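You operate a simulated robot arm through the tools that you are given. There is no shell and no other tool. Be economical: measure what you need, move in short steps, check, and stop when the job is done.

Carry out the task below with a simulated robot arm. There is one attempt and no reset: what you move stays moved.

Task
Read each sensor in the sensor tester and rack it, red or green.
Fine: their plastic handles stay cool; over 5 C off the block heat goes in the red rack, else the green; leave the sensor tester on.

The check looks at the end state, three seconds after you hand in, the way a careful person would. Anything else that was tipped, shoved, dropped, spilled or broken makes it a failure.

Robot
A 7-joint arm with a two-finger parallel gripper, fixed in place. Base frame: the origin is at the foot of the arm, x ahead of it, y to its left, z up; the work surface is at about z = 0.004. Lengths are in m, angles in rad, forces in N, time in s.
With the tool pointing down near the work surface it reaches from about 0.24 to 0.62 m from the base axis. Its first joint turns from -1.152 to 1.152 rad. Payload 2.6 kg.
The TCP is the grasp point between the finger pads, 0.03 m short of the fingertips. In the tool frame z runs along the fingers and y along their closing line. The gripper opens to 0.094 m. The fingers are 0.028 m wide and 0.01 m thick; the gripper's body (0.05 by 0.096 m) begins 0.055 m behind the TCP.
Orientation is told as [roll, pitch, yaw] about the base's x, y, z axes, in that order, counted from this pose: with the fingers straight down and closing along the base's y, the tool's x points along the base's -x, its y along +y and its z along -z.

Tools
- The arm moves only by the tool jog_arm. Its argument "motion" is a list that holds one entry, the list of rows, each a list of 7 numbers: the shift along the tool's x, y, z in m, then the turn, a rotation vector about the tool's x, y, z in rad, then the gripper command, from -1 (fully open) to 1 (shut), values between in proportion. In form: [[[tx, ty, tz, rx, ry, rz, gripper], ...]]. A call has 1 to 8 rows; each row is the pose to reach, as a shift and turn from the pose commanded when the call began, along the tool's axes at that moment. A row lasts 0.2 s, in which the tool goes at most 0.05 m and 0.15 rad; a call with a longer step from one row to the next is refused whole, and so is a gripper value outside its range. Where a pose cannot be reached the arm comes as near as it can. A force on the tool above 70 N (or 10 N above the force at the start of the call, whichever is more), or a blocked arm, ends the call early, and 0.2 s more pass. Each finger travels about 0.072 m/s and halts on what it meets, pressing with about 31 N; the grip force reading is that of the motor and also rises with nothing between the fingers. The clock runs only during rows and for 0.2 s after the last one: add rows that repeat a pose to give the fingers time. The reply holds the time, the measured pose of the TCP, the force on the tool along the base axes, the opening and the grip force, in the units named above and with some noise.
- Cameras (640 x 400 px; columns grow to the right, rows downward): "scene" is fixed at [0.0189, 0.418, 0.5752]; the picture's right is [-0.91, -0.42, 0.00], its down [-0.20, 0.43, -0.88] and it looks along [0.37, -0.80, -0.48] (base axes); focal length 318 px, centre (320, 200). "wrist" rides on the gripper at [-0.037, 0, -0.058] in the tool frame; the picture's right is [0.00, -1.00, 0.00], its down [0.97, 0.00, -0.24] and it looks along [0.24, 0.00, 0.97] (tool axes); focal length 218 px, centre (320, 200). There is no depth. A picture from a camera that has moved, and an enlarged one, comes with that camera's place and axes in the base frame and with its lens.
- snapshot(camera): a new picture of that camera. No time passes.
- inspect(camera, box): a new picture of the part [left, top, right, bottom] of that camera's present view, enlarged. No time passes.
- close_job(): hands the job in; it is judged then, once.

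Work in short steps. Places have to be worked out from the pictures, the camera data and where the tool is seen: move nearer, look again, correct. Check each grasp and each placing, and mend what went wrong. You have 120 turns and 76 pictures in all, those below and enlarged ones among them. Open the gripper and draw the arm clear of the work before you hand the job in, unless the task says otherwise; then end with one line.

The tools are called after "Call:" as name(argument=value, ...) on one line, values as JSON. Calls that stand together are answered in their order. jog_arm: Moves the arm, as the interface text tells. Its arguments: {"type":"object","properties":{"motion":{"type":"array","items":{"type":"array","items":{"type":"array","items":{"type":"number"}}}}},"required":["motion"]} The other tools are called the same way: snapshot (camera) takes a picture; inspect (camera, box) takes an enlarged picture of a part of a camera's view; close_job () hands the job in.

At the start:

```text
clock: 0.0
eef_pos: [0.3981, -0.1535, 0.3183]
tcp_rot: [0.001, -0.001, 0.001]
force: [0.5, -0.1, -0.1]
grip_width: 0.0939
finger_force: 0.1
```

scene: 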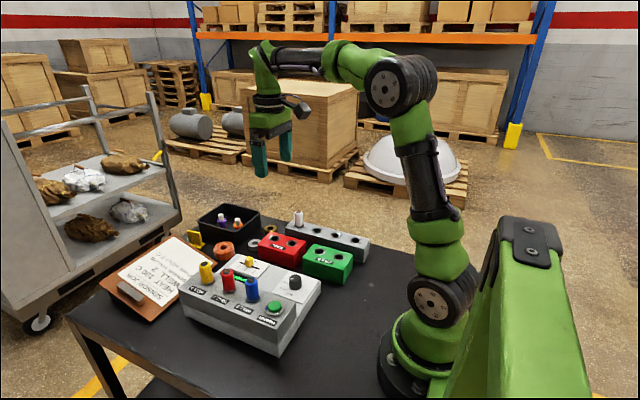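
wrist: 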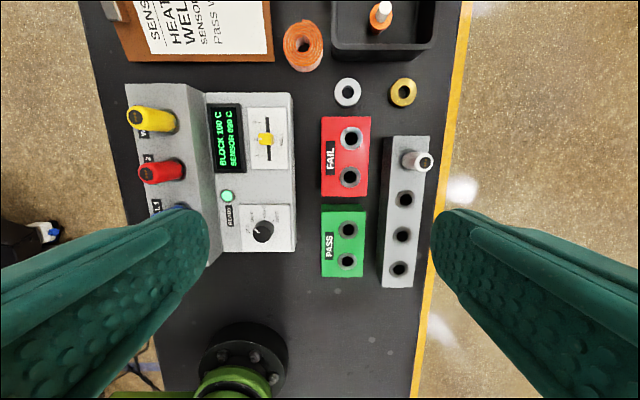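

The scene shows a tester, red/green racks, a grey rack with one sensor, and a dark bin with others. I'll enlarge the key parts first.

Call:
inspect(camera="scene", box=[170, 190, 380, 360])

Call:
inspect(camera="scene", box=[90, 225, 250, 325])

Call:
inspect(camera="wrist", box=[100, 0, 460, 225])

```text
2.35 times, centred on (275, 275) of scene
camera zoom: at [0.0189, 0.418, 0.5752], right [-0.91, -0.42, 0.0], down [-0.2, 0.43, -0.88], along [0.37, -0.8, -0.48], focal length 748 px, centre (426, 24)
```

zoom: 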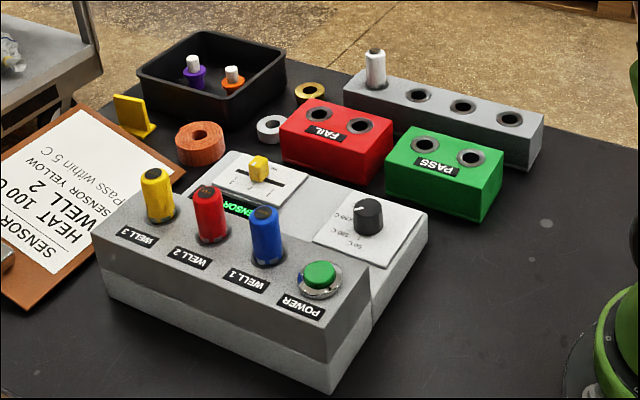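

```text
4.00 times, centred on (170, 275) of scene
camera zoom: at [0.0189, 0.418, 0.5752], right [-0.91, -0.42, 0.0], down [-0.2, 0.43, -0.88], along [0.37, -0.8, -0.48], focal length 1272 px, centre (920, -100)
```

zoom: 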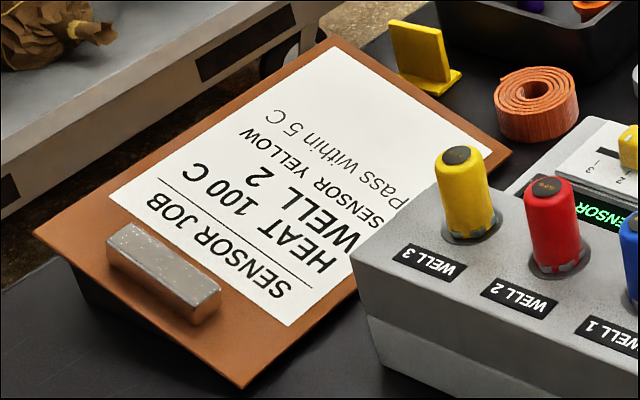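

```text
1.78 times, centred on (280, 112) of wrist
camera zoom: at [0.436, -0.1533, 0.3764], right [0.0, -1.0, 0.0], down [-0.97, 0.0, 0.24], along [-0.24, 0.0, -0.97], focal length 388 px, centre (391, 356)
```

zoom: 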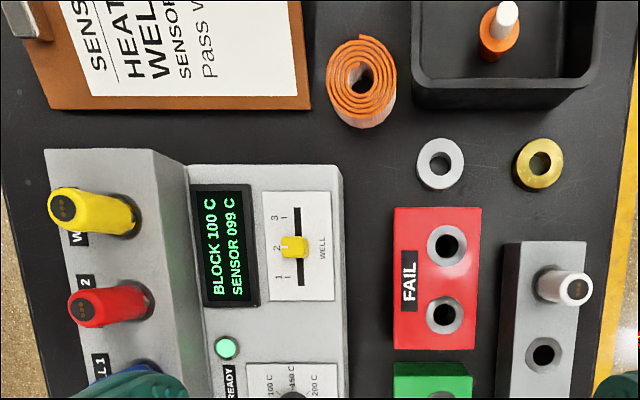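

The tester holds yellow (well 3, about x .466 y .039), red (well 2, x .407) and blue (well 1, x .347). The selector is at 2 and reads 099 against a block of 100. I'll move above the selector lever, near (.445,-.08), for a closer look.

Call:
jog_arm(motion=[[[-0.016, 0.025, 0.033, 0, 0, 0, 0.04], [-0.032, 0.05, 0.066, 0, 0, 0, 0.04], [-0.047, 0.0735, 0.1, 0, 0, 0, 0.04], [-0.047, 0.0735, 0.12, 0, 0, 0, 0.04], [-0.047, 0.0735, 0.12, 0, 0, 0, 0.04]]])

Call:
snapshot(camera="wrist")

Call:
inspect(camera="scene", box=[170, 190, 380, 360])

```text
clock: 1.2
eef_pos: [0.4476, -0.0789, 0.1991]
tcp_rot: [0.0, 0.0, -0.001]
force: [0.0, -0.8, 0.1]
grip_width: 0.045
finger_force: 0.1
```

```text
70 pictures are left
camera wrist: at [0.4843, -0.0795, 0.2564], right [0.0, -1.0, 0.0], down [-0.97, 0.0, 0.24], along [-0.24, 0.0, -0.97], focal length 218 px, centre (320, 200)
```

wrist: 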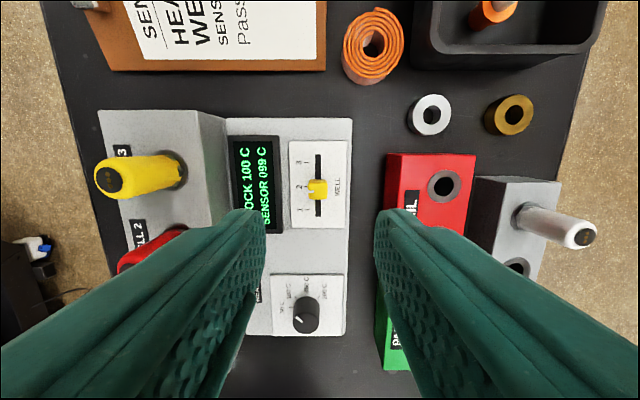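

```text
2.35 times, centred on (275, 275) of scene
camera zoom: at [0.0189, 0.418, 0.5752], right [-0.91, -0.42, 0.0], down [-0.2, 0.43, -0.88], along [0.37, -0.8, -0.48], focal length 748 px, centre (426, 24)
```

zoom: 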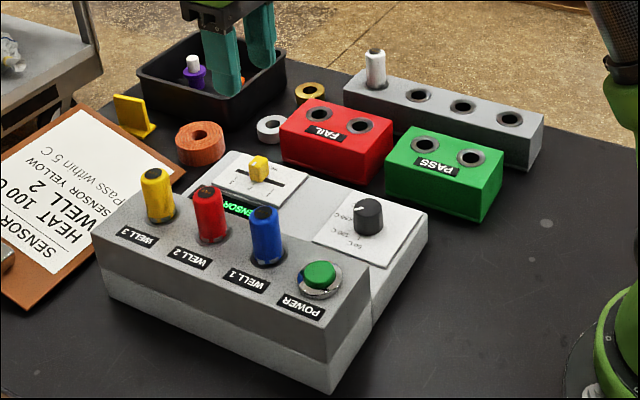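

The lever is at about (.446,-.077,.065), with stops roughly .022 m apart along x. I'll descend so the fingers straddle it, then close.

Call:
jog_arm(motion=[[[0.001, 0.0015, 0.045, 0, 0, 0, 0.04], [0.001, 0.0015, 0.085, 0, 0, 0, 0.04], [0.001, 0.0015, 0.106, 0, 0, 0, 0.04], [0.001, 0.0015, 0.106, 0, 0, 0, 1], [0.001, 0.0015, 0.106, 0, 0, 0, 1], [0.001, 0.0015, 0.106, 0, 0, 0, 1]]])

Call:
inspect(camera="scene", box=[200, 200, 340, 300])

```text
clock: 2.6
eef_pos: [0.4452, -0.0773, 0.0917]
tcp_rot: [0.003, 0.0, 0.001]
force: [0.5, 6.1, -5.1]
grip_width: 0.0175
finger_force: 44.9
```

```text
4.00 times, centred on (270, 250) of scene
camera zoom: at [0.0189, 0.418, 0.5752], right [-0.91, -0.42, 0.0], down [-0.2, 0.43, -0.88], along [0.37, -0.8, -0.48], focal length 1272 px, centre (520, 0)
```

zoom: 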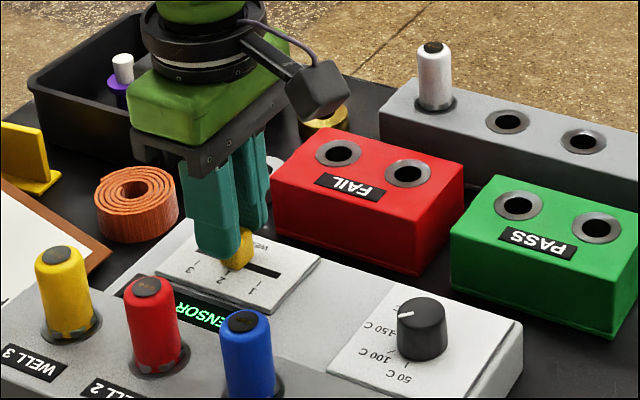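

The lever is held (17.5 mm wide). I'll slide it toward position 1 (−x by .022).

Call:
jog_arm(motion=[[[0.008, 0, 0, 0, 0, 0, 1], [0.016, 0, 0, 0, 0, 0, 1], [0.022, 0, 0, 0, 0, 0, 1], [0.022, 0, 0, 0, 0, 0, 1]]])

Call:
snapshot(camera="wrist")

Call:
inspect(camera="scene", box=[200, 200, 340, 300])

```text
clock: 3.6
eef_pos: [0.4225, -0.0763, 0.0914]
tcp_rot: [0.002, 0.002, 0.0]
force: [-1.7, 10.7, -2.4]
grip_width: 0.0174
finger_force: 45.3
```

```text
67 pictures are left
camera wrist: at [0.4604, -0.0777, 0.15], right [0.0, -1.0, 0.0], down [-0.97, 0.0, 0.24], along [-0.24, 0.0, -0.97], focal length 218 px, centre (320, 200)
```

wrist: 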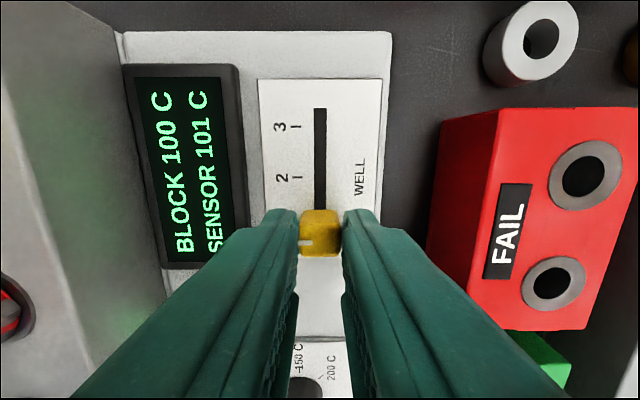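

```text
4.00 times, centred on (270, 250) of scene
camera zoom: at [0.0189, 0.418, 0.5752], right [-0.91, -0.42, 0.0], down [-0.2, 0.43, -0.88], along [0.37, -0.8, -0.48], focal length 1272 px, centre (520, 0)
```

zoom: 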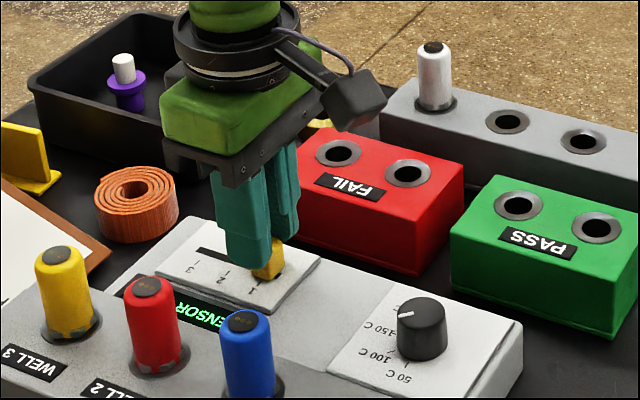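

With the lever at 1 the display reads 101 against block 100. I'll wait a moment to confirm that's steady, then slide to 3.

Call:
jog_arm(motion=[[[0, 0, 0, 0, 0, 0, 1], [0, 0, 0, 0, 0, 0, 1], [0, 0, 0, 0, 0, 0, 1], [0, 0, 0, 0, 0, 0, 1], [0, 0, 0, 0, 0, 0, 1], [0, 0, 0, 0, 0, 0, 1]]])

Call:
inspect(camera="wrist", box=[100, 50, 400, 260])

Call:
jog_arm(motion=[[[-0.008, 0, 0, 0, 0, 0, 1], [-0.018, 0, 0, 0, 0, 0, 1], [-0.028, 0, 0, 0, 0, 0, 1], [-0.038, 0, 0, 0, 0, 0, 1], [-0.045, 0, 0, 0, 0, 0, 1], [-0.045, 0, 0, 0, 0, 0, 1], [-0.045, 0, 0, 0, 0, 0, 1]]])

Call:
snapshot(camera="wrist")

```text
clock: 5.0
eef_pos: [0.4236, -0.0777, 0.0926]
tcp_rot: [0.003, -0.001, -0.001]
force: [-2.5, 17.1, -4.7]
grip_width: 0.0174
finger_force: 44.9
```

```text
1.90 times, centred on (250, 155) of wrist
camera zoom: at [0.4609, -0.0776, 0.1501], right [0.0, -1.0, 0.0], down [-0.97, 0.0, 0.24], along [-0.24, 0.0, -0.97], focal length 416 px, centre (453, 286)
```

zoom: 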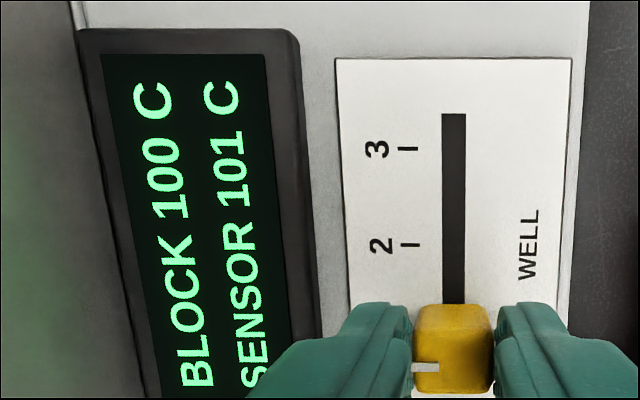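

```text
clock: 6.6
eef_pos: [0.4684, -0.0768, 0.0921]
tcp_rot: [0.001, -0.002, 0.0]
force: [2.2, 15.4, -6.5]
grip_width: 0.0174
finger_force: 44.7
```

```text
64 pictures are left
camera wrist: at [0.5058, -0.0776, 0.1501], right [0.0, -1.0, 0.0], down [-0.97, 0.0, 0.24], along [-0.24, 0.0, -0.97], focal length 218 px, centre (320, 200)
```

wrist: 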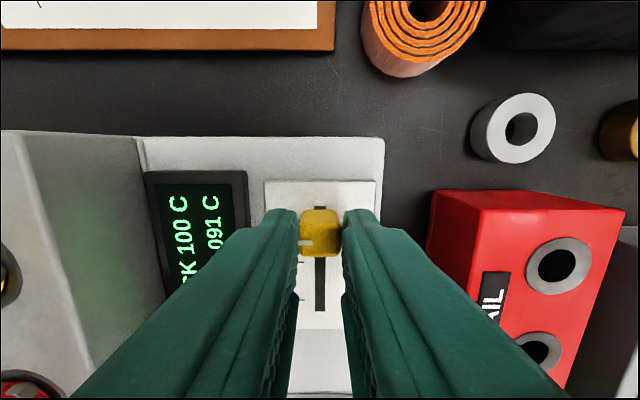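

Well 3 (yellow) reads 091, which is 9 off. I'll wait to confirm that, then return the lever to 2 and re-read red.

Call:
jog_arm(motion=[[[0, 0, 0, 0, 0, 0, 1], [0, 0, 0, 0, 0, 0, 1], [0, 0, 0, 0, 0, 0, 1], [0, 0, 0, 0, 0, 0, 1], [0, 0, 0, 0, 0, 0, 1], [0, 0, 0, 0, 0, 0, 1]]])

Call:
inspect(camera="wrist", box=[100, 130, 400, 310])

Call:
jog_arm(motion=[[[0.008, 0, 0, 0, 0, 0, 1], [0.016, 0, 0, 0, 0, 0, 1], [0.0225, 0, 0, 0, 0, 0, 1], [0.0225, 0, 0, 0, 0, 0, 1], [0.0225, 0, 0, 0, 0, 0, 0.4], [0.0225, 0, 0, 0, 0, 0, 0.4]]])

Call:
jog_arm(motion=[[[0, 0, -0.04, 0, 0, 0, 0.3], [0, 0, -0.08, 0, 0, 0, 0.3], [0, 0, -0.13, 0, 0, 0, 0.3], [0, 0, -0.13, 0, 0, 0, 0.3]]])

Call:
snapshot(camera="wrist")

```text
clock: 8.0
eef_pos: [0.469, -0.0776, 0.0921]
tcp_rot: [0.001, 0.0, 0.002]
force: [1.1, 15.4, -7.8]
grip_width: 0.0172
finger_force: 45.3
```

```text
2.13 times, centred on (250, 220) of wrist
camera zoom: at [0.5056, -0.0776, 0.1501], right [0.0, -1.0, 0.0], down [-0.97, 0.0, 0.24], along [-0.24, 0.0, -0.97], focal length 466 px, centre (469, 157)
```

zoom: 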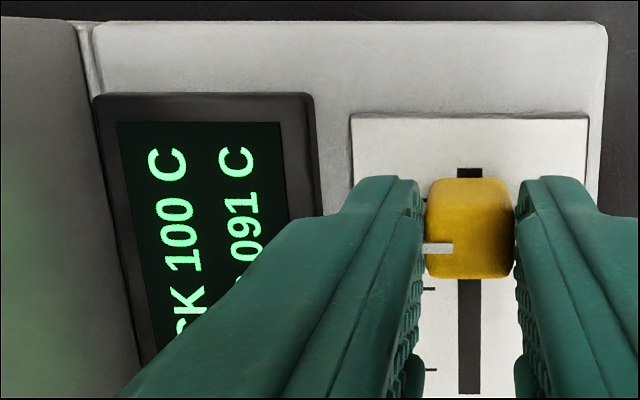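

```text
clock: 9.4
eef_pos: [0.4451, -0.0781, 0.0928]
tcp_rot: [-0.002, -0.002, 0.0]
force: [0.3, -0.8, 0.4]
grip_width: 0.0279
finger_force: 0.1
```

```text
clock: 10.4
eef_pos: [0.446, -0.0798, 0.225]
tcp_rot: [-0.001, -0.001, 0.0]
force: [0.1, 0.2, -0.6]
grip_width: 0.0327
finger_force: 0.1
```

```text
62 pictures are left
camera wrist: at [0.4831, -0.0797, 0.2825], right [0.0, -1.0, 0.0], down [-0.97, 0.0, 0.24], along [-0.24, 0.0, -0.97], focal length 218 px, centre (320, 200)
```

wrist: 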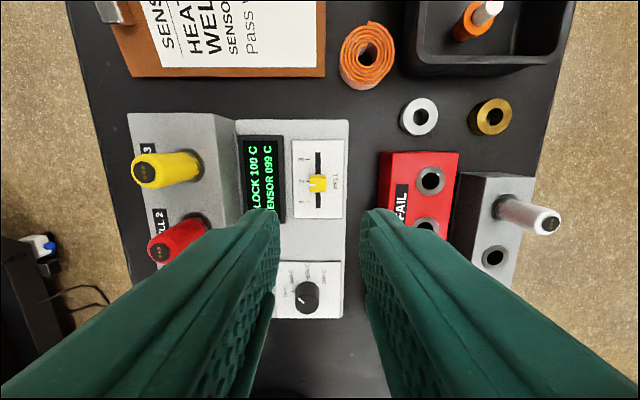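

Readings confirmed: blue (well 1) 101 → green, red (well 2) 099 → green, yellow (well 3) 091 → red rack. Next I'll go above the yellow sensor with the fingers open and check alignment.

Call:
jog_arm(motion=[[[-0.007, 0.04, 0, 0, 0, 0, -0.1], [-0.014, 0.08, 0, 0, 0, 0, -0.1], [-0.02, 0.119, 0, 0, 0, 0, -0.1], [-0.02, 0.119, 0, 0, 0, 0, -0.1]]])

Call:
snapshot(camera="wrist")

```text
clock: 11.4
eef_pos: [0.4671, 0.0397, 0.2224]
tcp_rot: [0.001, 0.001, 0.001]
force: [-0.3, -0.3, 0.4]
grip_width: 0.052
finger_force: 0.1
```

```text
61 pictures are left
camera wrist: at [0.5036, 0.0396, 0.2814], right [0.0, -1.0, 0.0], down [-0.97, 0.0, 0.24], along [-0.24, 0.0, -0.97], focal length 218 px, centre (320, 200)
```

wrist: 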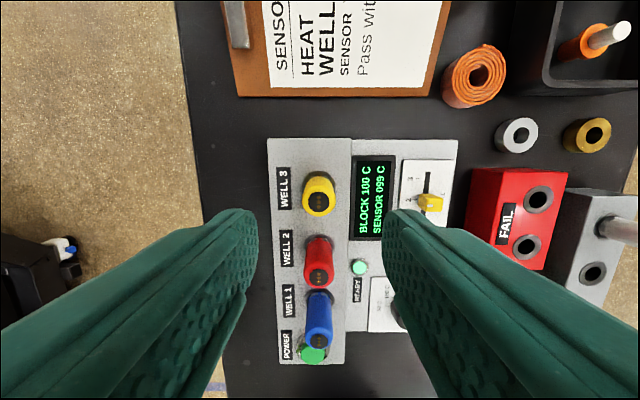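

Yellow's top is at about (.465,.040), well aligned. I'll descend and grip it.

Call:
jog_arm(motion=[[[0.001, 0.0005, 0.04, 0, 0, 0, -0.1], [0.001, 0.0005, 0.08, 0, 0, 0, -0.1], [0.001, 0.0005, 0.105, 0, 0, 0, -0.1], [0.001, 0.0005, 0.105, 0, 0, 0, 1], [0.001, 0.0005, 0.105, 0, 0, 0, 1], [0.001, 0.0005, 0.105, 0, 0, 0, 1]]])

Call:
inspect(camera="scene", box=[150, 190, 360, 330])

```text
clock: 12.8
eef_pos: [0.4648, 0.0408, 0.1173]
tcp_rot: [-0.001, 0.0, -0.001]
force: [0.4, 0.2, -0.7]
grip_width: 0.024
finger_force: 30.8
```

```text
2.86 times, centred on (255, 260) of scene
camera zoom: at [0.0189, 0.418, 0.5752], right [-0.91, -0.42, 0.0], down [-0.2, 0.43, -0.88], along [0.37, -0.8, -0.48], focal length 908 px, centre (506, 29)
```

zoom: 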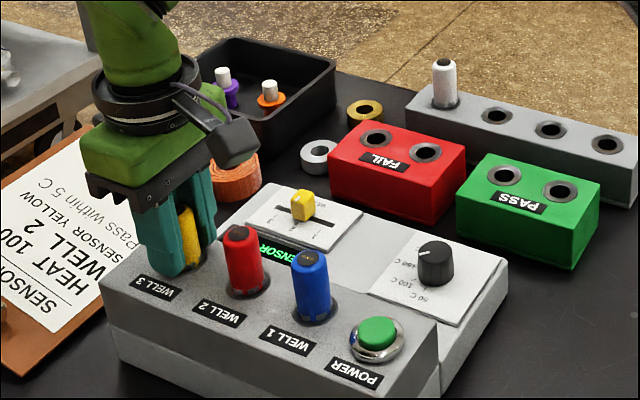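

Yellow is held at 24 mm width. I'll lift it straight up 0.13 m and look at the probe.

Call:
jog_arm(motion=[[[0, 0, -0.02, 0, 0, 0, 1], [0, 0, -0.05, 0, 0, 0, 1], [0, 0, -0.09, 0, 0, 0, 1], [0, 0, -0.13, 0, 0, 0, 1], [0, 0, -0.13, 0, 0, 0, 1]]])

Call:
snapshot(camera="scene")

Call:
snapshot(camera="wrist")

```text
clock: 14.0
eef_pos: [0.4644, 0.0414, 0.248]
tcp_rot: [0.0, 0.0, 0.001]
force: [-0.8, 0.4, 0.2]
grip_width: 0.0236
finger_force: 31.2
```

```text
59 pictures are left
```

scene: 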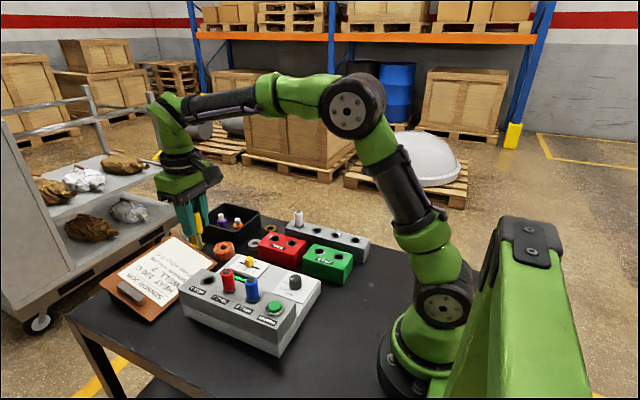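

```text
58 pictures are left
camera wrist: at [0.5012, 0.041, 0.306], right [0.0, -1.0, 0.0], down [-0.97, 0.0, 0.24], along [-0.24, 0.0, -0.97], focal length 218 px, centre (320, 200)
```

wrist: 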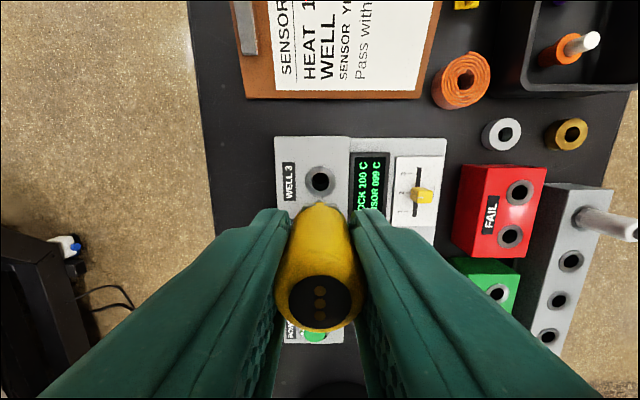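

Yellow came out cleanly. I'll look at the probe length before moving over the red rack.

Call:
inspect(camera="scene", box=[140, 160, 300, 260])

```text
4.00 times, centred on (220, 210) of scene
camera zoom: at [0.0189, 0.418, 0.5752], right [-0.91, -0.42, 0.0], down [-0.2, 0.43, -0.88], along [0.37, -0.8, -0.48], focal length 1272 px, centre (720, 160)
```

zoom: 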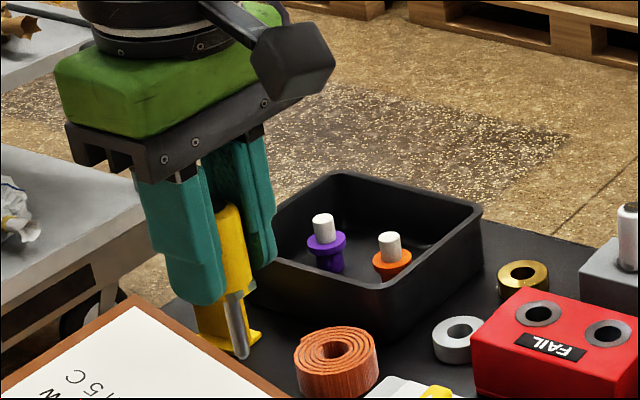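

The probe tip is about .077 below the TCP and the handle base about .037 below it. I'll carry yellow at height to above the far red-rack hole (≈.446,-.199).

Call:
jog_arm(motion=[[[0.003, -0.04, 0, 0, 0, 0, 1], [0.006, -0.08, 0, 0, 0, 0, 1], [0.009, -0.12, 0, 0, 0, 0, 1], [0.012, -0.16, 0, 0, 0, 0, 1], [0.015, -0.2, 0, 0, 0, 0, 1], [0.018, -0.24, 0, 0, 0, 0, 1], [0.018, -0.24, 0.03, 0, 0, 0, 1], [0.018, -0.24, 0.06, 0, 0, 0, 1]]])

Call:
snapshot(camera="wrist")

Call:
inspect(camera="scene", box=[220, 160, 380, 280])

```text
clock: 15.8
eef_pos: [0.4464, -0.1997, 0.187]
tcp_rot: [0.0, 0.0, 0.0]
force: [-0.4, 0.7, -0.5]
grip_width: 0.0241
finger_force: 31.0
```

```text
56 pictures are left
camera wrist: at [0.4845, -0.1997, 0.2457], right [0.0, -1.0, 0.0], down [-0.97, 0.0, 0.24], along [-0.24, 0.0, -0.97], focal length 218 px, centre (320, 200)
```

wrist: 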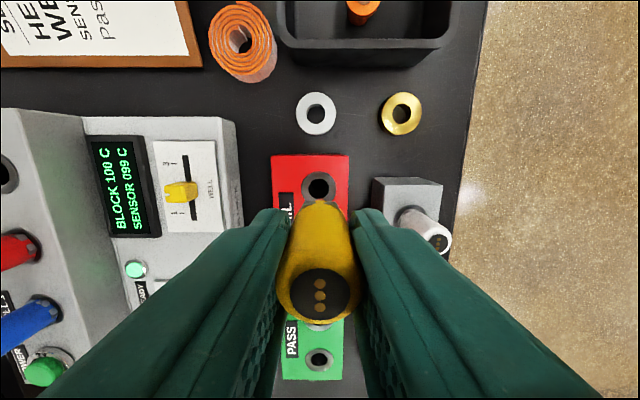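

```text
3.33 times, centred on (300, 220) of scene
camera zoom: at [0.0189, 0.4179, 0.5752], right [-0.91, -0.42, 0.0], down [-0.2, 0.43, -0.88], along [0.37, -0.8, -0.48], focal length 1060 px, centre (387, 133)
```

zoom: 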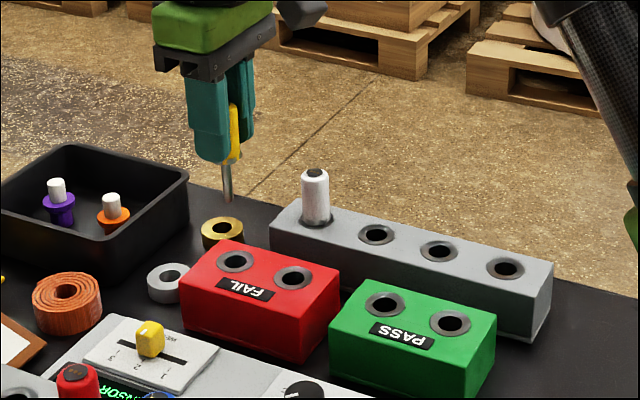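

The hole looks within a few mm of the probe. I'll lower until the tip is just above the rack and compare directly.

Call:
jog_arm(motion=[[[-0.0005, 0, 0.025, 0, 0, 0, 1], [-0.0005, 0, 0.048, 0, 0, 0, 1], [-0.0005, 0, 0.048, 0, 0, 0, 1]]])

Call:
inspect(camera="scene", box=[250, 215, 314, 255])

Call:
snapshot(camera="wrist")

```text
clock: 16.6
eef_pos: [0.447, -0.1998, 0.14]
tcp_rot: [0.002, 0.002, 0.001]
force: [0.6, 0.3, -0.4]
grip_width: 0.0236
finger_force: 30.9
```

```text
10.00 times, centred on (282, 235) of scene
camera zoom: at [0.0189, 0.4179, 0.5752], right [-0.91, -0.42, 0.0], down [-0.2, 0.43, -0.88], along [0.37, -0.8, -0.48], focal length 3179 px, centre (700, -150)
```

zoom: 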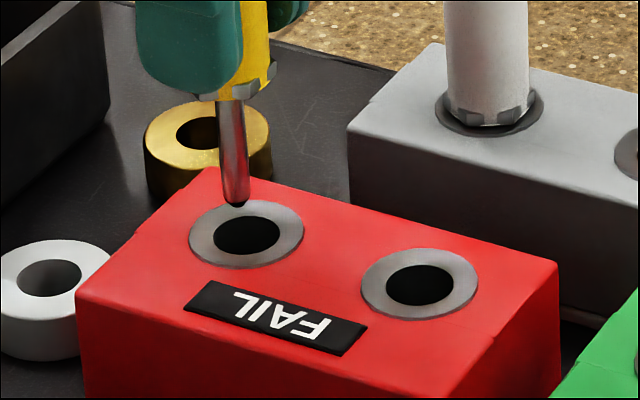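

```text
53 pictures are left
camera wrist: at [0.4853, -0.1998, 0.1974], right [0.0, -1.0, 0.0], down [-0.97, 0.0, 0.24], along [-0.24, 0.0, -0.97], focal length 218 px, centre (320, 200)
```

wrist: 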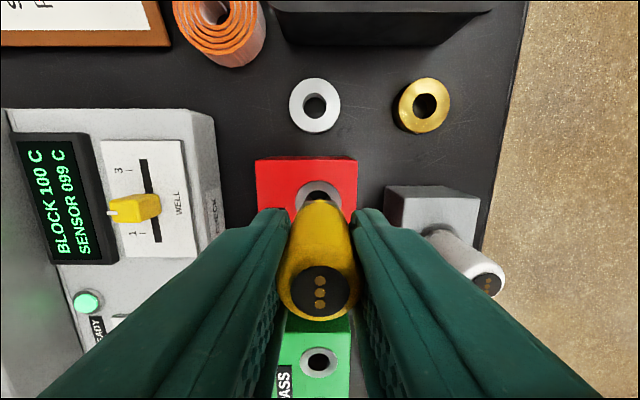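

The probe is about 2 mm off in +x, and the bore is ~19 mm wide against an 8 mm probe. I'll shift −x by 2 mm and descend into the hole.

Call:
jog_arm(motion=[[[0.002, 0.0003, 0.01, 0, 0, 0, 1], [0.002, 0.0003, 0.025, 0, 0, 0, 1], [0.002, 0.0003, 0.038, 0, 0, 0, 1], [0.002, 0.0003, 0.048, 0, 0, 0, 1], [0.002, 0.0003, 0.048, 0, 0, 0, 1]]])

Call:
inspect(camera="scene", box=[250, 215, 314, 255])

```text
clock: 17.8
eef_pos: [0.4451, -0.1975, 0.0913]
tcp_rot: [-0.001, 0.0, 0.0]
force: [0.5, -0.7, 0.3]
grip_width: 0.0236
finger_force: 30.7
```

```text
10.00 times, centred on (282, 235) of scene
camera zoom: at [0.0189, 0.4179, 0.5752], right [-0.91, -0.42, 0.0], down [-0.2, 0.43, -0.88], along [0.37, -0.8, -0.48], focal length 3179 px, centre (700, -150)
```

zoom: 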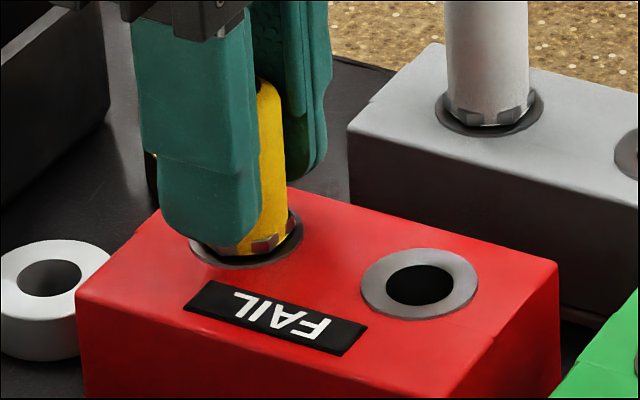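

Yellow is in the hole and nearly seated. I'll ease down another 4 mm, then check contact.

Call:
jog_arm(motion=[[[0, 0, 0.002, 0, 0, 0, 1], [0, 0, 0.004, 0, 0, 0, 1], [0, 0, 0.004, 0, 0, 0, 1]]])

Call:
inspect(camera="scene", box=[250, 215, 314, 255])

```text
clock: 18.6
eef_pos: [0.4454, -0.1983, 0.0888]
tcp_rot: [-0.002, -0.002, 0.001]
force: [-4.9, 1.7, 21.3]
grip_width: 0.0237
finger_force: 31.4
```

```text
10.00 times, centred on (282, 235) of scene
camera zoom: at [0.0188, 0.418, 0.5752], right [-0.91, -0.42, 0.0], down [-0.2, 0.43, -0.88], along [0.37, -0.8, -0.48], focal length 3179 px, centre (700, -150)
```

zoom: 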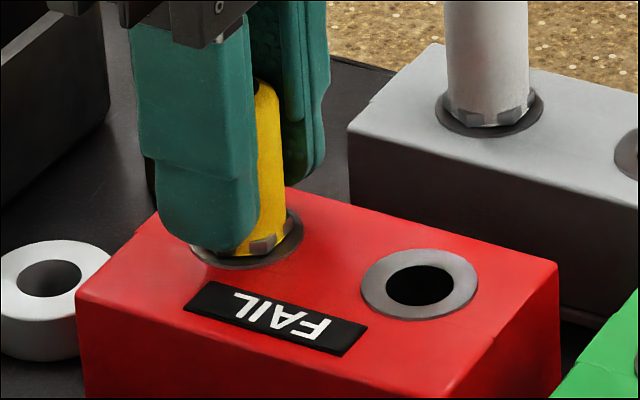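

The 21 N contact means it's seated. I'll ease off slightly, open, and rise straight up.

Call:
jog_arm(motion=[[[0, 0, -0.002, 0, 0, 0, 1], [0, 0, -0.002, 0, 0, 0, 0.1], [0, 0, -0.002, 0, 0, 0, 0], [0, 0, -0.002, 0, 0, 0, 0], [0, 0, -0.05, 0, 0, 0, 0], [0, 0, -0.1, 0, 0, 0, 0], [0, 0, -0.14, 0, 0, 0, 0], [0, 0, -0.14, 0, 0, 0, 0]]])

Call:
snapshot(camera="scene")

Call:
snapshot(camera="wrist")

```text
clock: 20.4
eef_pos: [0.446, -0.1976, 0.2285]
tcp_rot: [0.002, 0.0, 0.0]
force: [-0.4, -0.3, 0.2]
grip_width: 0.047
finger_force: 0.0
```

```text
50 pictures are left
```

scene: 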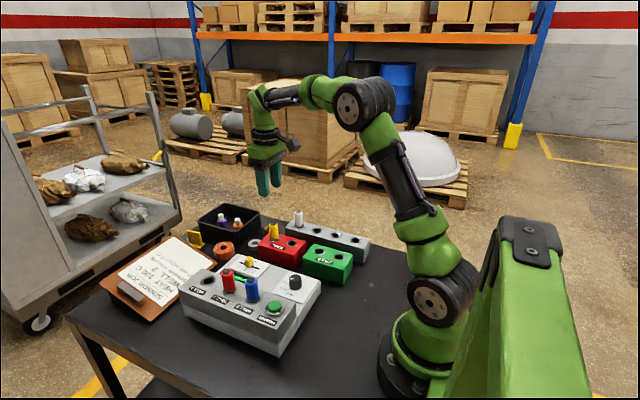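

```text
49 pictures are left
camera wrist: at [0.4835, -0.1978, 0.2867], right [0.0, -1.0, 0.0], down [-0.97, 0.0, 0.24], along [-0.24, 0.0, -0.97], focal length 218 px, centre (320, 200)
```

wrist: 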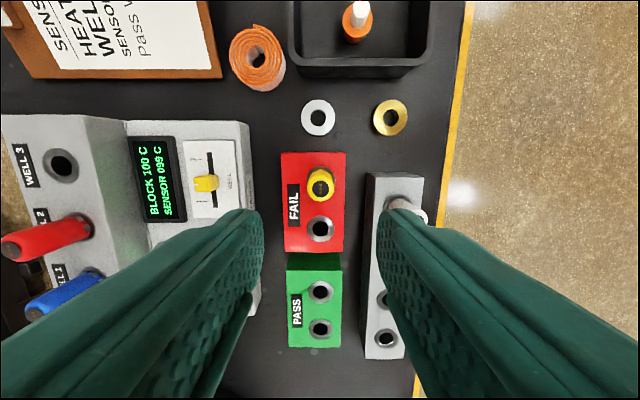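

Yellow stands in the red rack. Next I'll go above the red sensor, around (.407,.040).

Call:
jog_arm(motion=[[[0.007, 0.04, 0, 0, 0, 0, -0.1], [0.014, 0.08, 0, 0, 0, 0, -0.1], [0.021, 0.12, 0, 0, 0, 0, -0.1], [0.028, 0.16, 0, 0, 0, 0, -0.1], [0.035, 0.2, 0, 0, 0, 0, -0.1], [0.04, 0.2376, 0, 0, 0, 0, -0.1], [0.04, 0.2376, 0, 0, 0, 0, -0.1]]])

Call:
snapshot(camera="wrist")

```text
clock: 22.0
eef_pos: [0.404, 0.0417, 0.2271]
tcp_rot: [-0.001, 0.0, 0.0]
force: [0.3, -0.3, -0.7]
grip_width: 0.0518
finger_force: 0.1
```

```text
48 pictures are left
camera wrist: at [0.4411, 0.0407, 0.285], right [0.0, -1.0, 0.0], down [-0.97, 0.0, 0.24], along [-0.24, 0.0, -0.97], focal length 218 px, centre (320, 200)
```

wrist: 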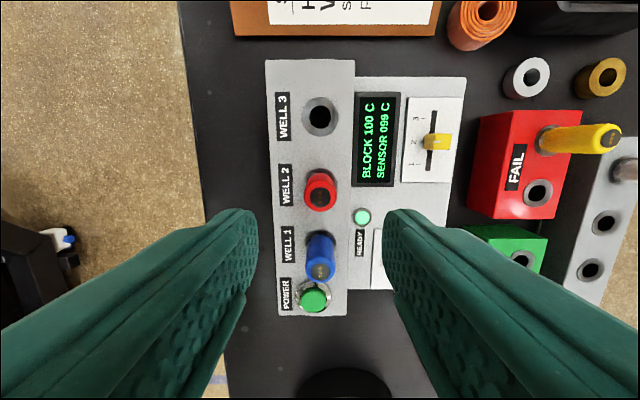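

Red's top is at about (.405,.0405), aligned. I'll descend and grip.

Call:
jog_arm(motion=[[[-0.0005, 0, 0.045, 0, 0, 0, -0.1], [-0.0005, 0, 0.085, 0, 0, 0, -0.1], [-0.0005, 0, 0.1095, 0, 0, 0, -0.1], [-0.0005, 0, 0.1095, 0, 0, 0, 1], [-0.0005, 0, 0.1095, 0, 0, 0, 1], [-0.0005, 0, 0.1095, 0, 0, 0, 1]]])

Call:
jog_arm(motion=[[[0, 0, -0.02, 0, 0, 0, 1], [0, 0, -0.05, 0, 0, 0, 1], [0, 0, -0.09, 0, 0, 0, 1], [0, 0, -0.13, 0, 0, 0, 1], [0, 0, -0.13, 0, 0, 0, 1]]])

Call:
snapshot(camera="wrist")

```text
clock: 23.4
eef_pos: [0.4059, 0.0395, 0.1166]
tcp_rot: [0.0, 0.0, 0.002]
force: [1.6, 0.0, -0.2]
grip_width: 0.0236
finger_force: 31.3
```

```text
clock: 24.6
eef_pos: [0.4033, 0.0388, 0.2483]
tcp_rot: [-0.001, 0.0, 0.001]
force: [-0.4, 0.3, -0.6]
grip_width: 0.0238
finger_force: 30.8
```

```text
47 pictures are left
camera wrist: at [0.441, 0.0385, 0.3061], right [0.0, -1.0, 0.0], down [-0.97, 0.0, 0.24], along [-0.24, 0.0, -0.97], focal length 218 px, centre (320, 200)
```

wrist: 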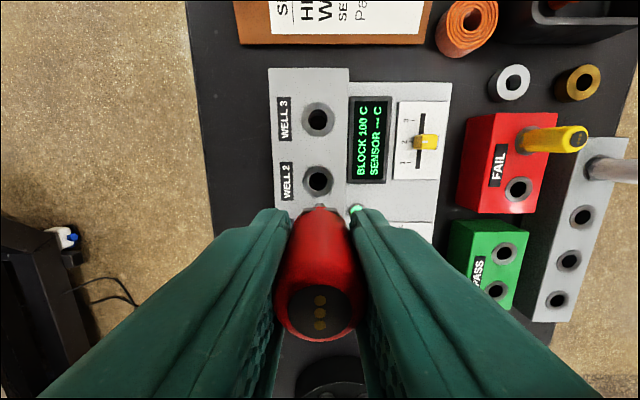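

Red is held and the display shows its well empty. I'll carry it to above the far green-rack hole (≈.305,-.198) and lower to just above.

Call:
jog_arm(motion=[[[0.0165, -0.0395, 0, 0, 0, 0, 1], [0.033, -0.079, 0, 0, 0, 0, 1], [0.0495, -0.1185, 0, 0, 0, 0, 1], [0.066, -0.158, 0, 0, 0, 0, 1], [0.0825, -0.1975, 0, 0, 0, 0, 1], [0.099, -0.237, 0, 0, 0, 0, 1], [0.099, -0.237, 0.045, 0, 0, 0, 1], [0.099, -0.237, 0.09, 0, 0, 0, 1]]])

Call:
jog_arm(motion=[[[0, 0, 0.015, 0, 0, 0, 1], [0, 0, 0.015, 0, 0, 0, 1]]])

Call:
inspect(camera="scene", box=[290, 220, 370, 270])

Call:
snapshot(camera="wrist")

```text
clock: 26.4
eef_pos: [0.306, -0.1983, 0.1566]
tcp_rot: [0.0, -0.002, -0.002]
force: [-0.6, -1.1, -0.4]
grip_width: 0.0234
finger_force: 30.5
```

```text
clock: 27.0
eef_pos: [0.3056, -0.1977, 0.1416]
tcp_rot: [-0.001, -0.001, 0.0]
force: [0.8, 0.5, -1.1]
grip_width: 0.0235
finger_force: 30.6
```

```text
8.00 times, centred on (330, 245) of scene
camera zoom: at [0.0189, 0.4179, 0.5752], right [-0.91, -0.42, 0.0], down [-0.2, 0.43, -0.88], along [0.37, -0.8, -0.48], focal length 2544 px, centre (240, -160)
```

zoom: 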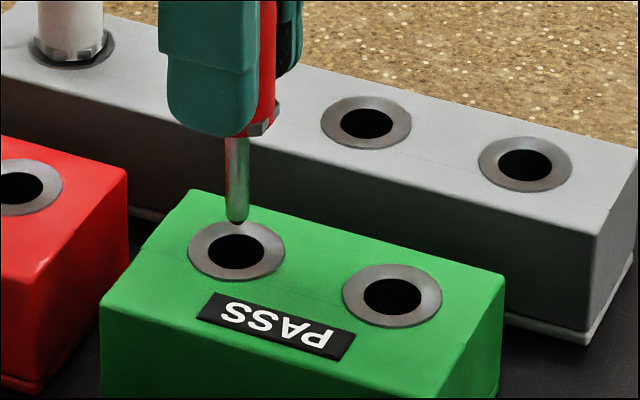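

```text
45 pictures are left
camera wrist: at [0.3433, -0.1982, 0.1992], right [0.0, -1.0, 0.0], down [-0.97, 0.0, 0.24], along [-0.24, 0.0, -0.97], focal length 218 px, centre (320, 200)
```

wrist: 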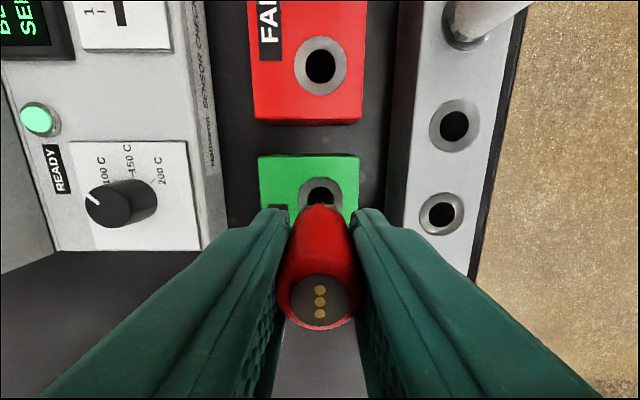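

The probe is centred over the hole. I'll descend and seat red.

Call:
jog_arm(motion=[[[0, 0.0005, 0.015, 0, 0, 0, 1], [0, 0.0005, 0.03, 0, 0, 0, 1], [0, 0.0005, 0.043, 0, 0, 0, 1], [0, 0.0005, 0.051, 0, 0, 0, 1], [0, 0.0005, 0.0535, 0, 0, 0, 1], [0, 0.0005, 0.0535, 0, 0, 0, 1]]])

Call:
inspect(camera="scene", box=[290, 220, 370, 270])

```text
clock: 28.4
eef_pos: [0.3063, -0.1974, 0.0882]
tcp_rot: [0.0, 0.0, 0.0]
force: [1.2, 0.7, 3.4]
grip_width: 0.0237
finger_force: 31.1
```

```text
8.00 times, centred on (330, 245) of scene
camera zoom: at [0.0189, 0.418, 0.5752], right [-0.91, -0.42, 0.0], down [-0.2, 0.43, -0.88], along [0.37, -0.8, -0.48], focal length 2544 px, centre (240, -160)
```

zoom: 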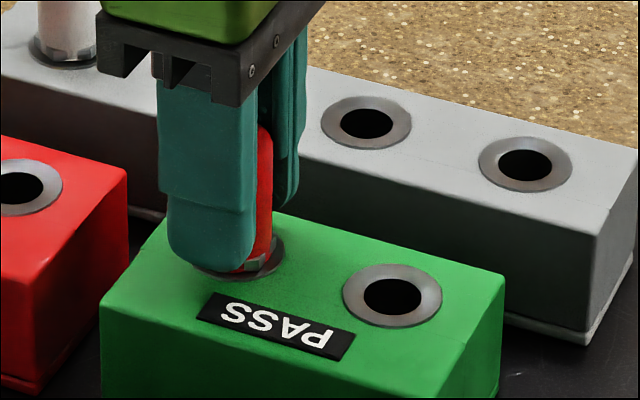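

Red is at seat height with a light 3 N contact. I'll release it and rise.

Call:
jog_arm(motion=[[[0, 0, 0, 0, 0, 0, 0.1], [0, 0, 0, 0, 0, 0, 0], [0, 0, 0, 0, 0, 0, 0], [0, 0, -0.045, 0, 0, 0, 0], [0, 0, -0.09, 0, 0, 0, 0], [0, 0, -0.135, 0, 0, 0, 0], [0, 0, -0.135, 0, 0, 0, 0]]])

Call:
inspect(camera="scene", box=[220, 190, 380, 290])

```text
clock: 30.0
eef_pos: [0.3055, -0.1958, 0.2251]
tcp_rot: [0.0, 0.0, 0.001]
force: [0.5, -0.6, 0.2]
grip_width: 0.0468
finger_force: 0.1
```

```text
4.00 times, centred on (300, 240) of scene
camera zoom: at [0.0189, 0.418, 0.5752], right [-0.91, -0.42, 0.0], down [-0.2, 0.43, -0.88], along [0.37, -0.8, -0.48], focal length 1272 px, centre (400, 40)
```

zoom: 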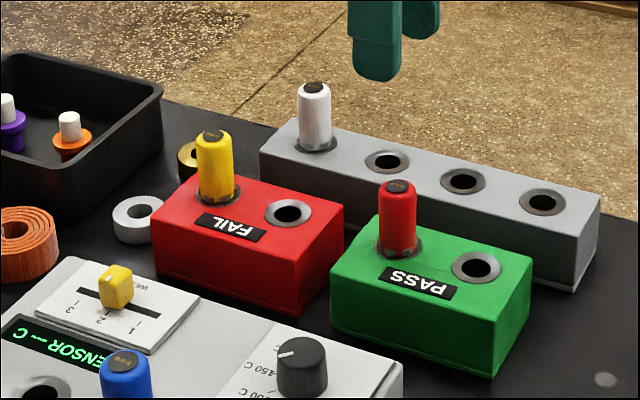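

Yellow and red are both upright in their racks. Next is the blue sensor, at about (.346,.040).

Call:
jog_arm(motion=[[[-0.007, 0.04, 0, 0, 0, 0, -0.1], [-0.014, 0.08, 0, 0, 0, 0, -0.1], [-0.021, 0.12, 0, 0, 0, 0, -0.1], [-0.028, 0.16, 0, 0, 0, 0, -0.1], [-0.035, 0.2, 0, 0, 0, 0, -0.1], [-0.04, 0.2365, 0, 0, 0, 0, -0.1], [-0.04, 0.2365, 0, 0, 0, 0, -0.1]]])

Call:
snapshot(camera="wrist")

```text
clock: 31.6
eef_pos: [0.3477, 0.04, 0.2276]
tcp_rot: [0.0, 0.0, 0.0]
force: [1.1, -0.1, 0.4]
grip_width: 0.0515
finger_force: 0.0
```

```text
42 pictures are left
camera wrist: at [0.3841, 0.0391, 0.2848], right [0.0, -1.0, 0.0], down [-0.97, 0.0, 0.24], along [-0.24, 0.0, -0.97], focal length 218 px, centre (320, 200)
```

wrist: 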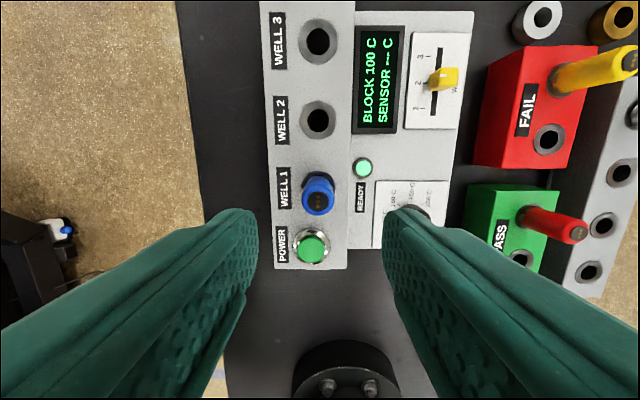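

Blue's top is at about (.3455,.040), and the power button at x≈.288 is clear of the fingers. I'll descend, grip and lift.

Call:
jog_arm(motion=[[[0.001, 0.0005, 0.045, 0, 0, 0, -0.1], [0.001, 0.0005, 0.085, 0, 0, 0, -0.1], [0.001, 0.0005, 0.1095, 0, 0, 0, -0.1], [0.001, 0.0005, 0.1095, 0, 0, 0, 1], [0.001, 0.0005, 0.1095, 0, 0, 0, 1], [0.001, 0.0005, 0.1095, 0, 0, 0, 1]]])

Call:
jog_arm(motion=[[[0, 0, -0.02, 0, 0, 0, 1], [0, 0, -0.05, 0, 0, 0, 1], [0, 0, -0.09, 0, 0, 0, 1], [0, 0, -0.13, 0, 0, 0, 1], [0, 0, -0.13, 0, 0, 0, 1]]])

Call:
snapshot(camera="wrist")

```text
clock: 33.0
eef_pos: [0.3457, 0.0402, 0.1154]
tcp_rot: [0.001, -0.001, -0.001]
force: [0.2, 0.2, -0.2]
grip_width: 0.0235
finger_force: 31.1
```

```text
clock: 34.2
eef_pos: [0.3467, 0.0402, 0.2468]
tcp_rot: [0.0, 0.0, 0.001]
force: [-0.6, -0.1, -0.7]
grip_width: 0.0234
finger_force: 30.7
```

```text
41 pictures are left
camera wrist: at [0.3831, 0.0388, 0.3044], right [0.0, -1.0, 0.0], down [-0.97, 0.0, 0.24], along [-0.24, 0.0, -0.97], focal length 218 px, centre (320, 200)
```

wrist: 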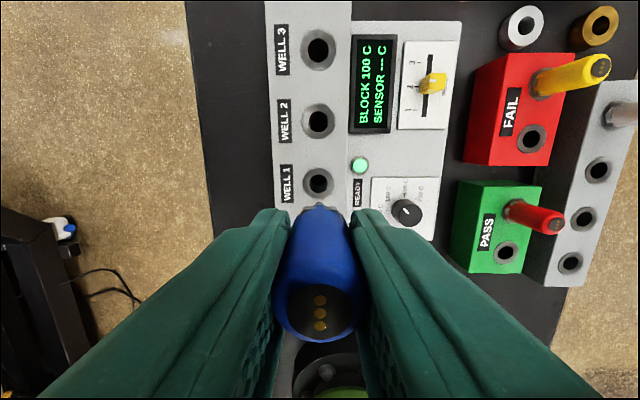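

Blue is held. I'll carry it to above the near green-rack hole (≈.2495,-.197).

Call:
jog_arm(motion=[[[0.016, -0.0395, 0, 0, 0, 0, 1], [0.032, -0.079, 0, 0, 0, 0, 1], [0.0485, -0.1185, 0, 0, 0, 0, 1], [0.0645, -0.158, 0, 0, 0, 0, 1], [0.081, -0.1975, 0, 0, 0, 0, 1], [0.0965, -0.237, 0, 0, 0, 0, 1], [0.0965, -0.237, 0.045, 0, 0, 0, 1], [0.0965, -0.237, 0.09, 0, 0, 0, 1]]])

Call:
jog_arm(motion=[[[0, 0, 0.013, 0, 0, 0, 1], [0, 0, 0.013, 0, 0, 0, 1]]])

Call:
inspect(camera="scene", box=[290, 220, 370, 270])

Call:
snapshot(camera="wrist")

```text
clock: 36.0
eef_pos: [0.2473, -0.1976, 0.1557]
tcp_rot: [0.0, 0.0, -0.001]
force: [0.2, -0.1, -0.9]
grip_width: 0.0239
finger_force: 31.0
```

```text
clock: 36.6
eef_pos: [0.2481, -0.1981, 0.142]
tcp_rot: [0.0, 0.0, 0.0]
force: [-1.1, 0.1, -0.5]
grip_width: 0.0235
finger_force: 31.1
```

```text
8.00 times, centred on (330, 245) of scene
camera zoom: at [0.0189, 0.4179, 0.5752], right [-0.91, -0.42, 0.0], down [-0.2, 0.43, -0.88], along [0.37, -0.8, -0.48], focal length 2544 px, centre (240, -160)
```

zoom: 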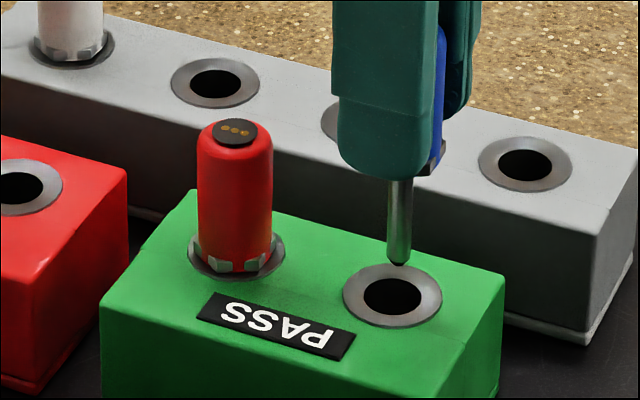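

```text
39 pictures are left
camera wrist: at [0.2851, -0.198, 0.2002], right [0.0, -1.0, 0.0], down [-0.97, 0.0, 0.24], along [-0.24, 0.0, -0.97], focal length 218 px, centre (320, 200)
```

wrist: 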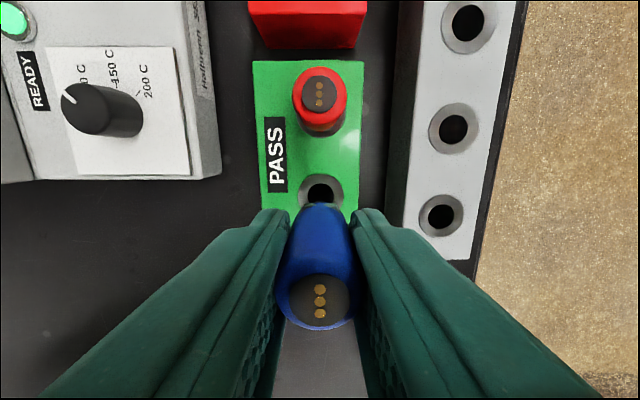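

The hole sits about 1.5 mm further in +x than the probe. I'll correct for that and descend to seat height.

Call:
jog_arm(motion=[[[-0.0015, 0.0005, 0.013, 0, 0, 0, 1], [-0.0015, 0.0005, 0.03, 0, 0, 0, 1], [-0.0015, 0.0005, 0.043, 0, 0, 0, 1], [-0.0015, 0.0005, 0.052, 0, 0, 0, 1], [-0.0015, 0.0005, 0.0545, 0, 0, 0, 1], [-0.0015, 0.0005, 0.0545, 0, 0, 0, 1]]])

Call:
inspect(camera="scene", box=[290, 220, 370, 270])

```text
clock: 38.0
eef_pos: [0.2495, -0.1949, 0.0883]
tcp_rot: [0.0, 0.001, -0.001]
force: [-0.6, 0.4, -0.9]
grip_width: 0.0236
finger_force: 31.5
```

```text
8.00 times, centred on (330, 245) of scene
camera zoom: at [0.0189, 0.4179, 0.5752], right [-0.91, -0.42, 0.0], down [-0.2, 0.43, -0.88], along [0.37, -0.8, -0.48], focal length 2544 px, centre (240, -160)
```

zoom: 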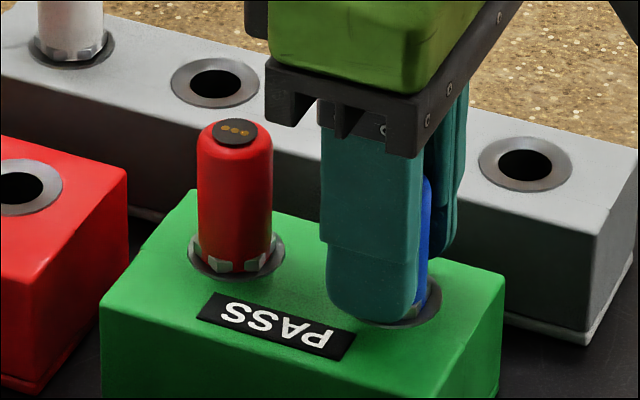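

Blue is in the bore but not yet in contact. I'll ease down 2 mm, release and rise.

Call:
jog_arm(motion=[[[0, 0, 0.0015, 0, 0, 0, 1], [0, 0, 0.0015, 0, 0, 0, 0.1], [0, 0, 0.0015, 0, 0, 0, 0], [0, 0, 0.0015, 0, 0, 0, 0], [0, 0, -0.04, 0, 0, 0, 0], [0, 0, -0.085, 0, 0, 0, 0], [0, 0, -0.13, 0, 0, 0, 0], [0, 0, -0.16, 0, 0, 0, 0]]])

Call:
inspect(camera="scene", box=[220, 190, 380, 290])

Call:
snapshot(camera="scene")

Call:
snapshot(camera="wrist")

```text
clock: 39.8
eef_pos: [0.2506, -0.1969, 0.2481]
tcp_rot: [-0.001, -0.001, 0.001]
force: [-0.5, 0.2, -0.5]
grip_width: 0.0471
finger_force: 0.1
```

```text
4.00 times, centred on (300, 240) of scene
camera zoom: at [0.0189, 0.418, 0.5752], right [-0.91, -0.42, 0.0], down [-0.2, 0.43, -0.88], along [0.37, -0.8, -0.48], focal length 1272 px, centre (400, 40)
```

zoom: 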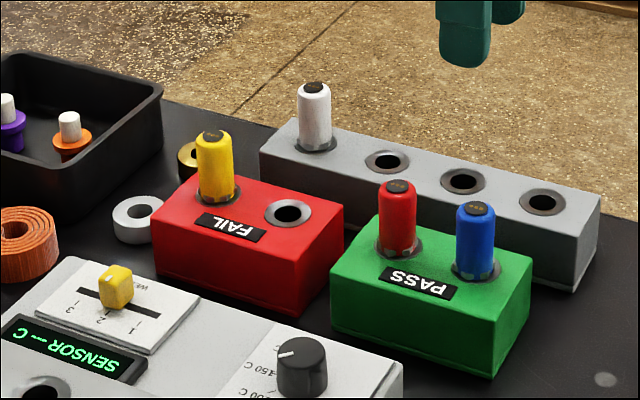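

```text
36 pictures are left
```

scene: 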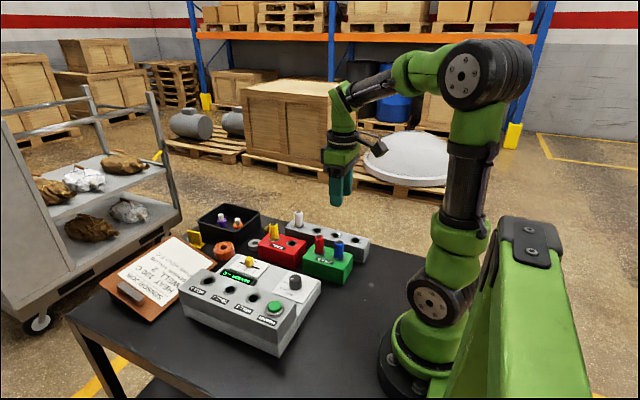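

```text
35 pictures are left
camera wrist: at [0.2881, -0.1977, 0.3056], right [0.0, -1.0, 0.0], down [-0.97, 0.0, 0.24], along [-0.24, 0.0, -0.97], focal length 218 px, centre (320, 200)
```

wrist: 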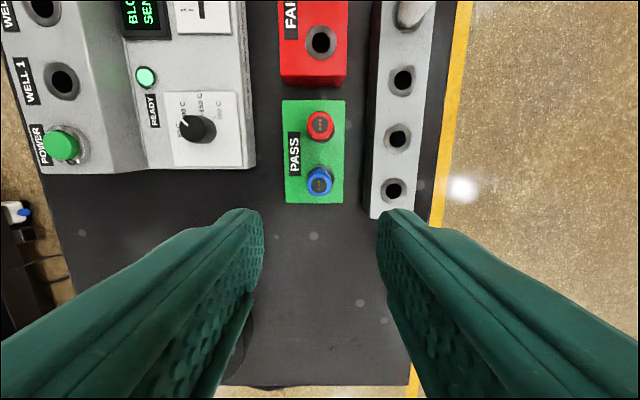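

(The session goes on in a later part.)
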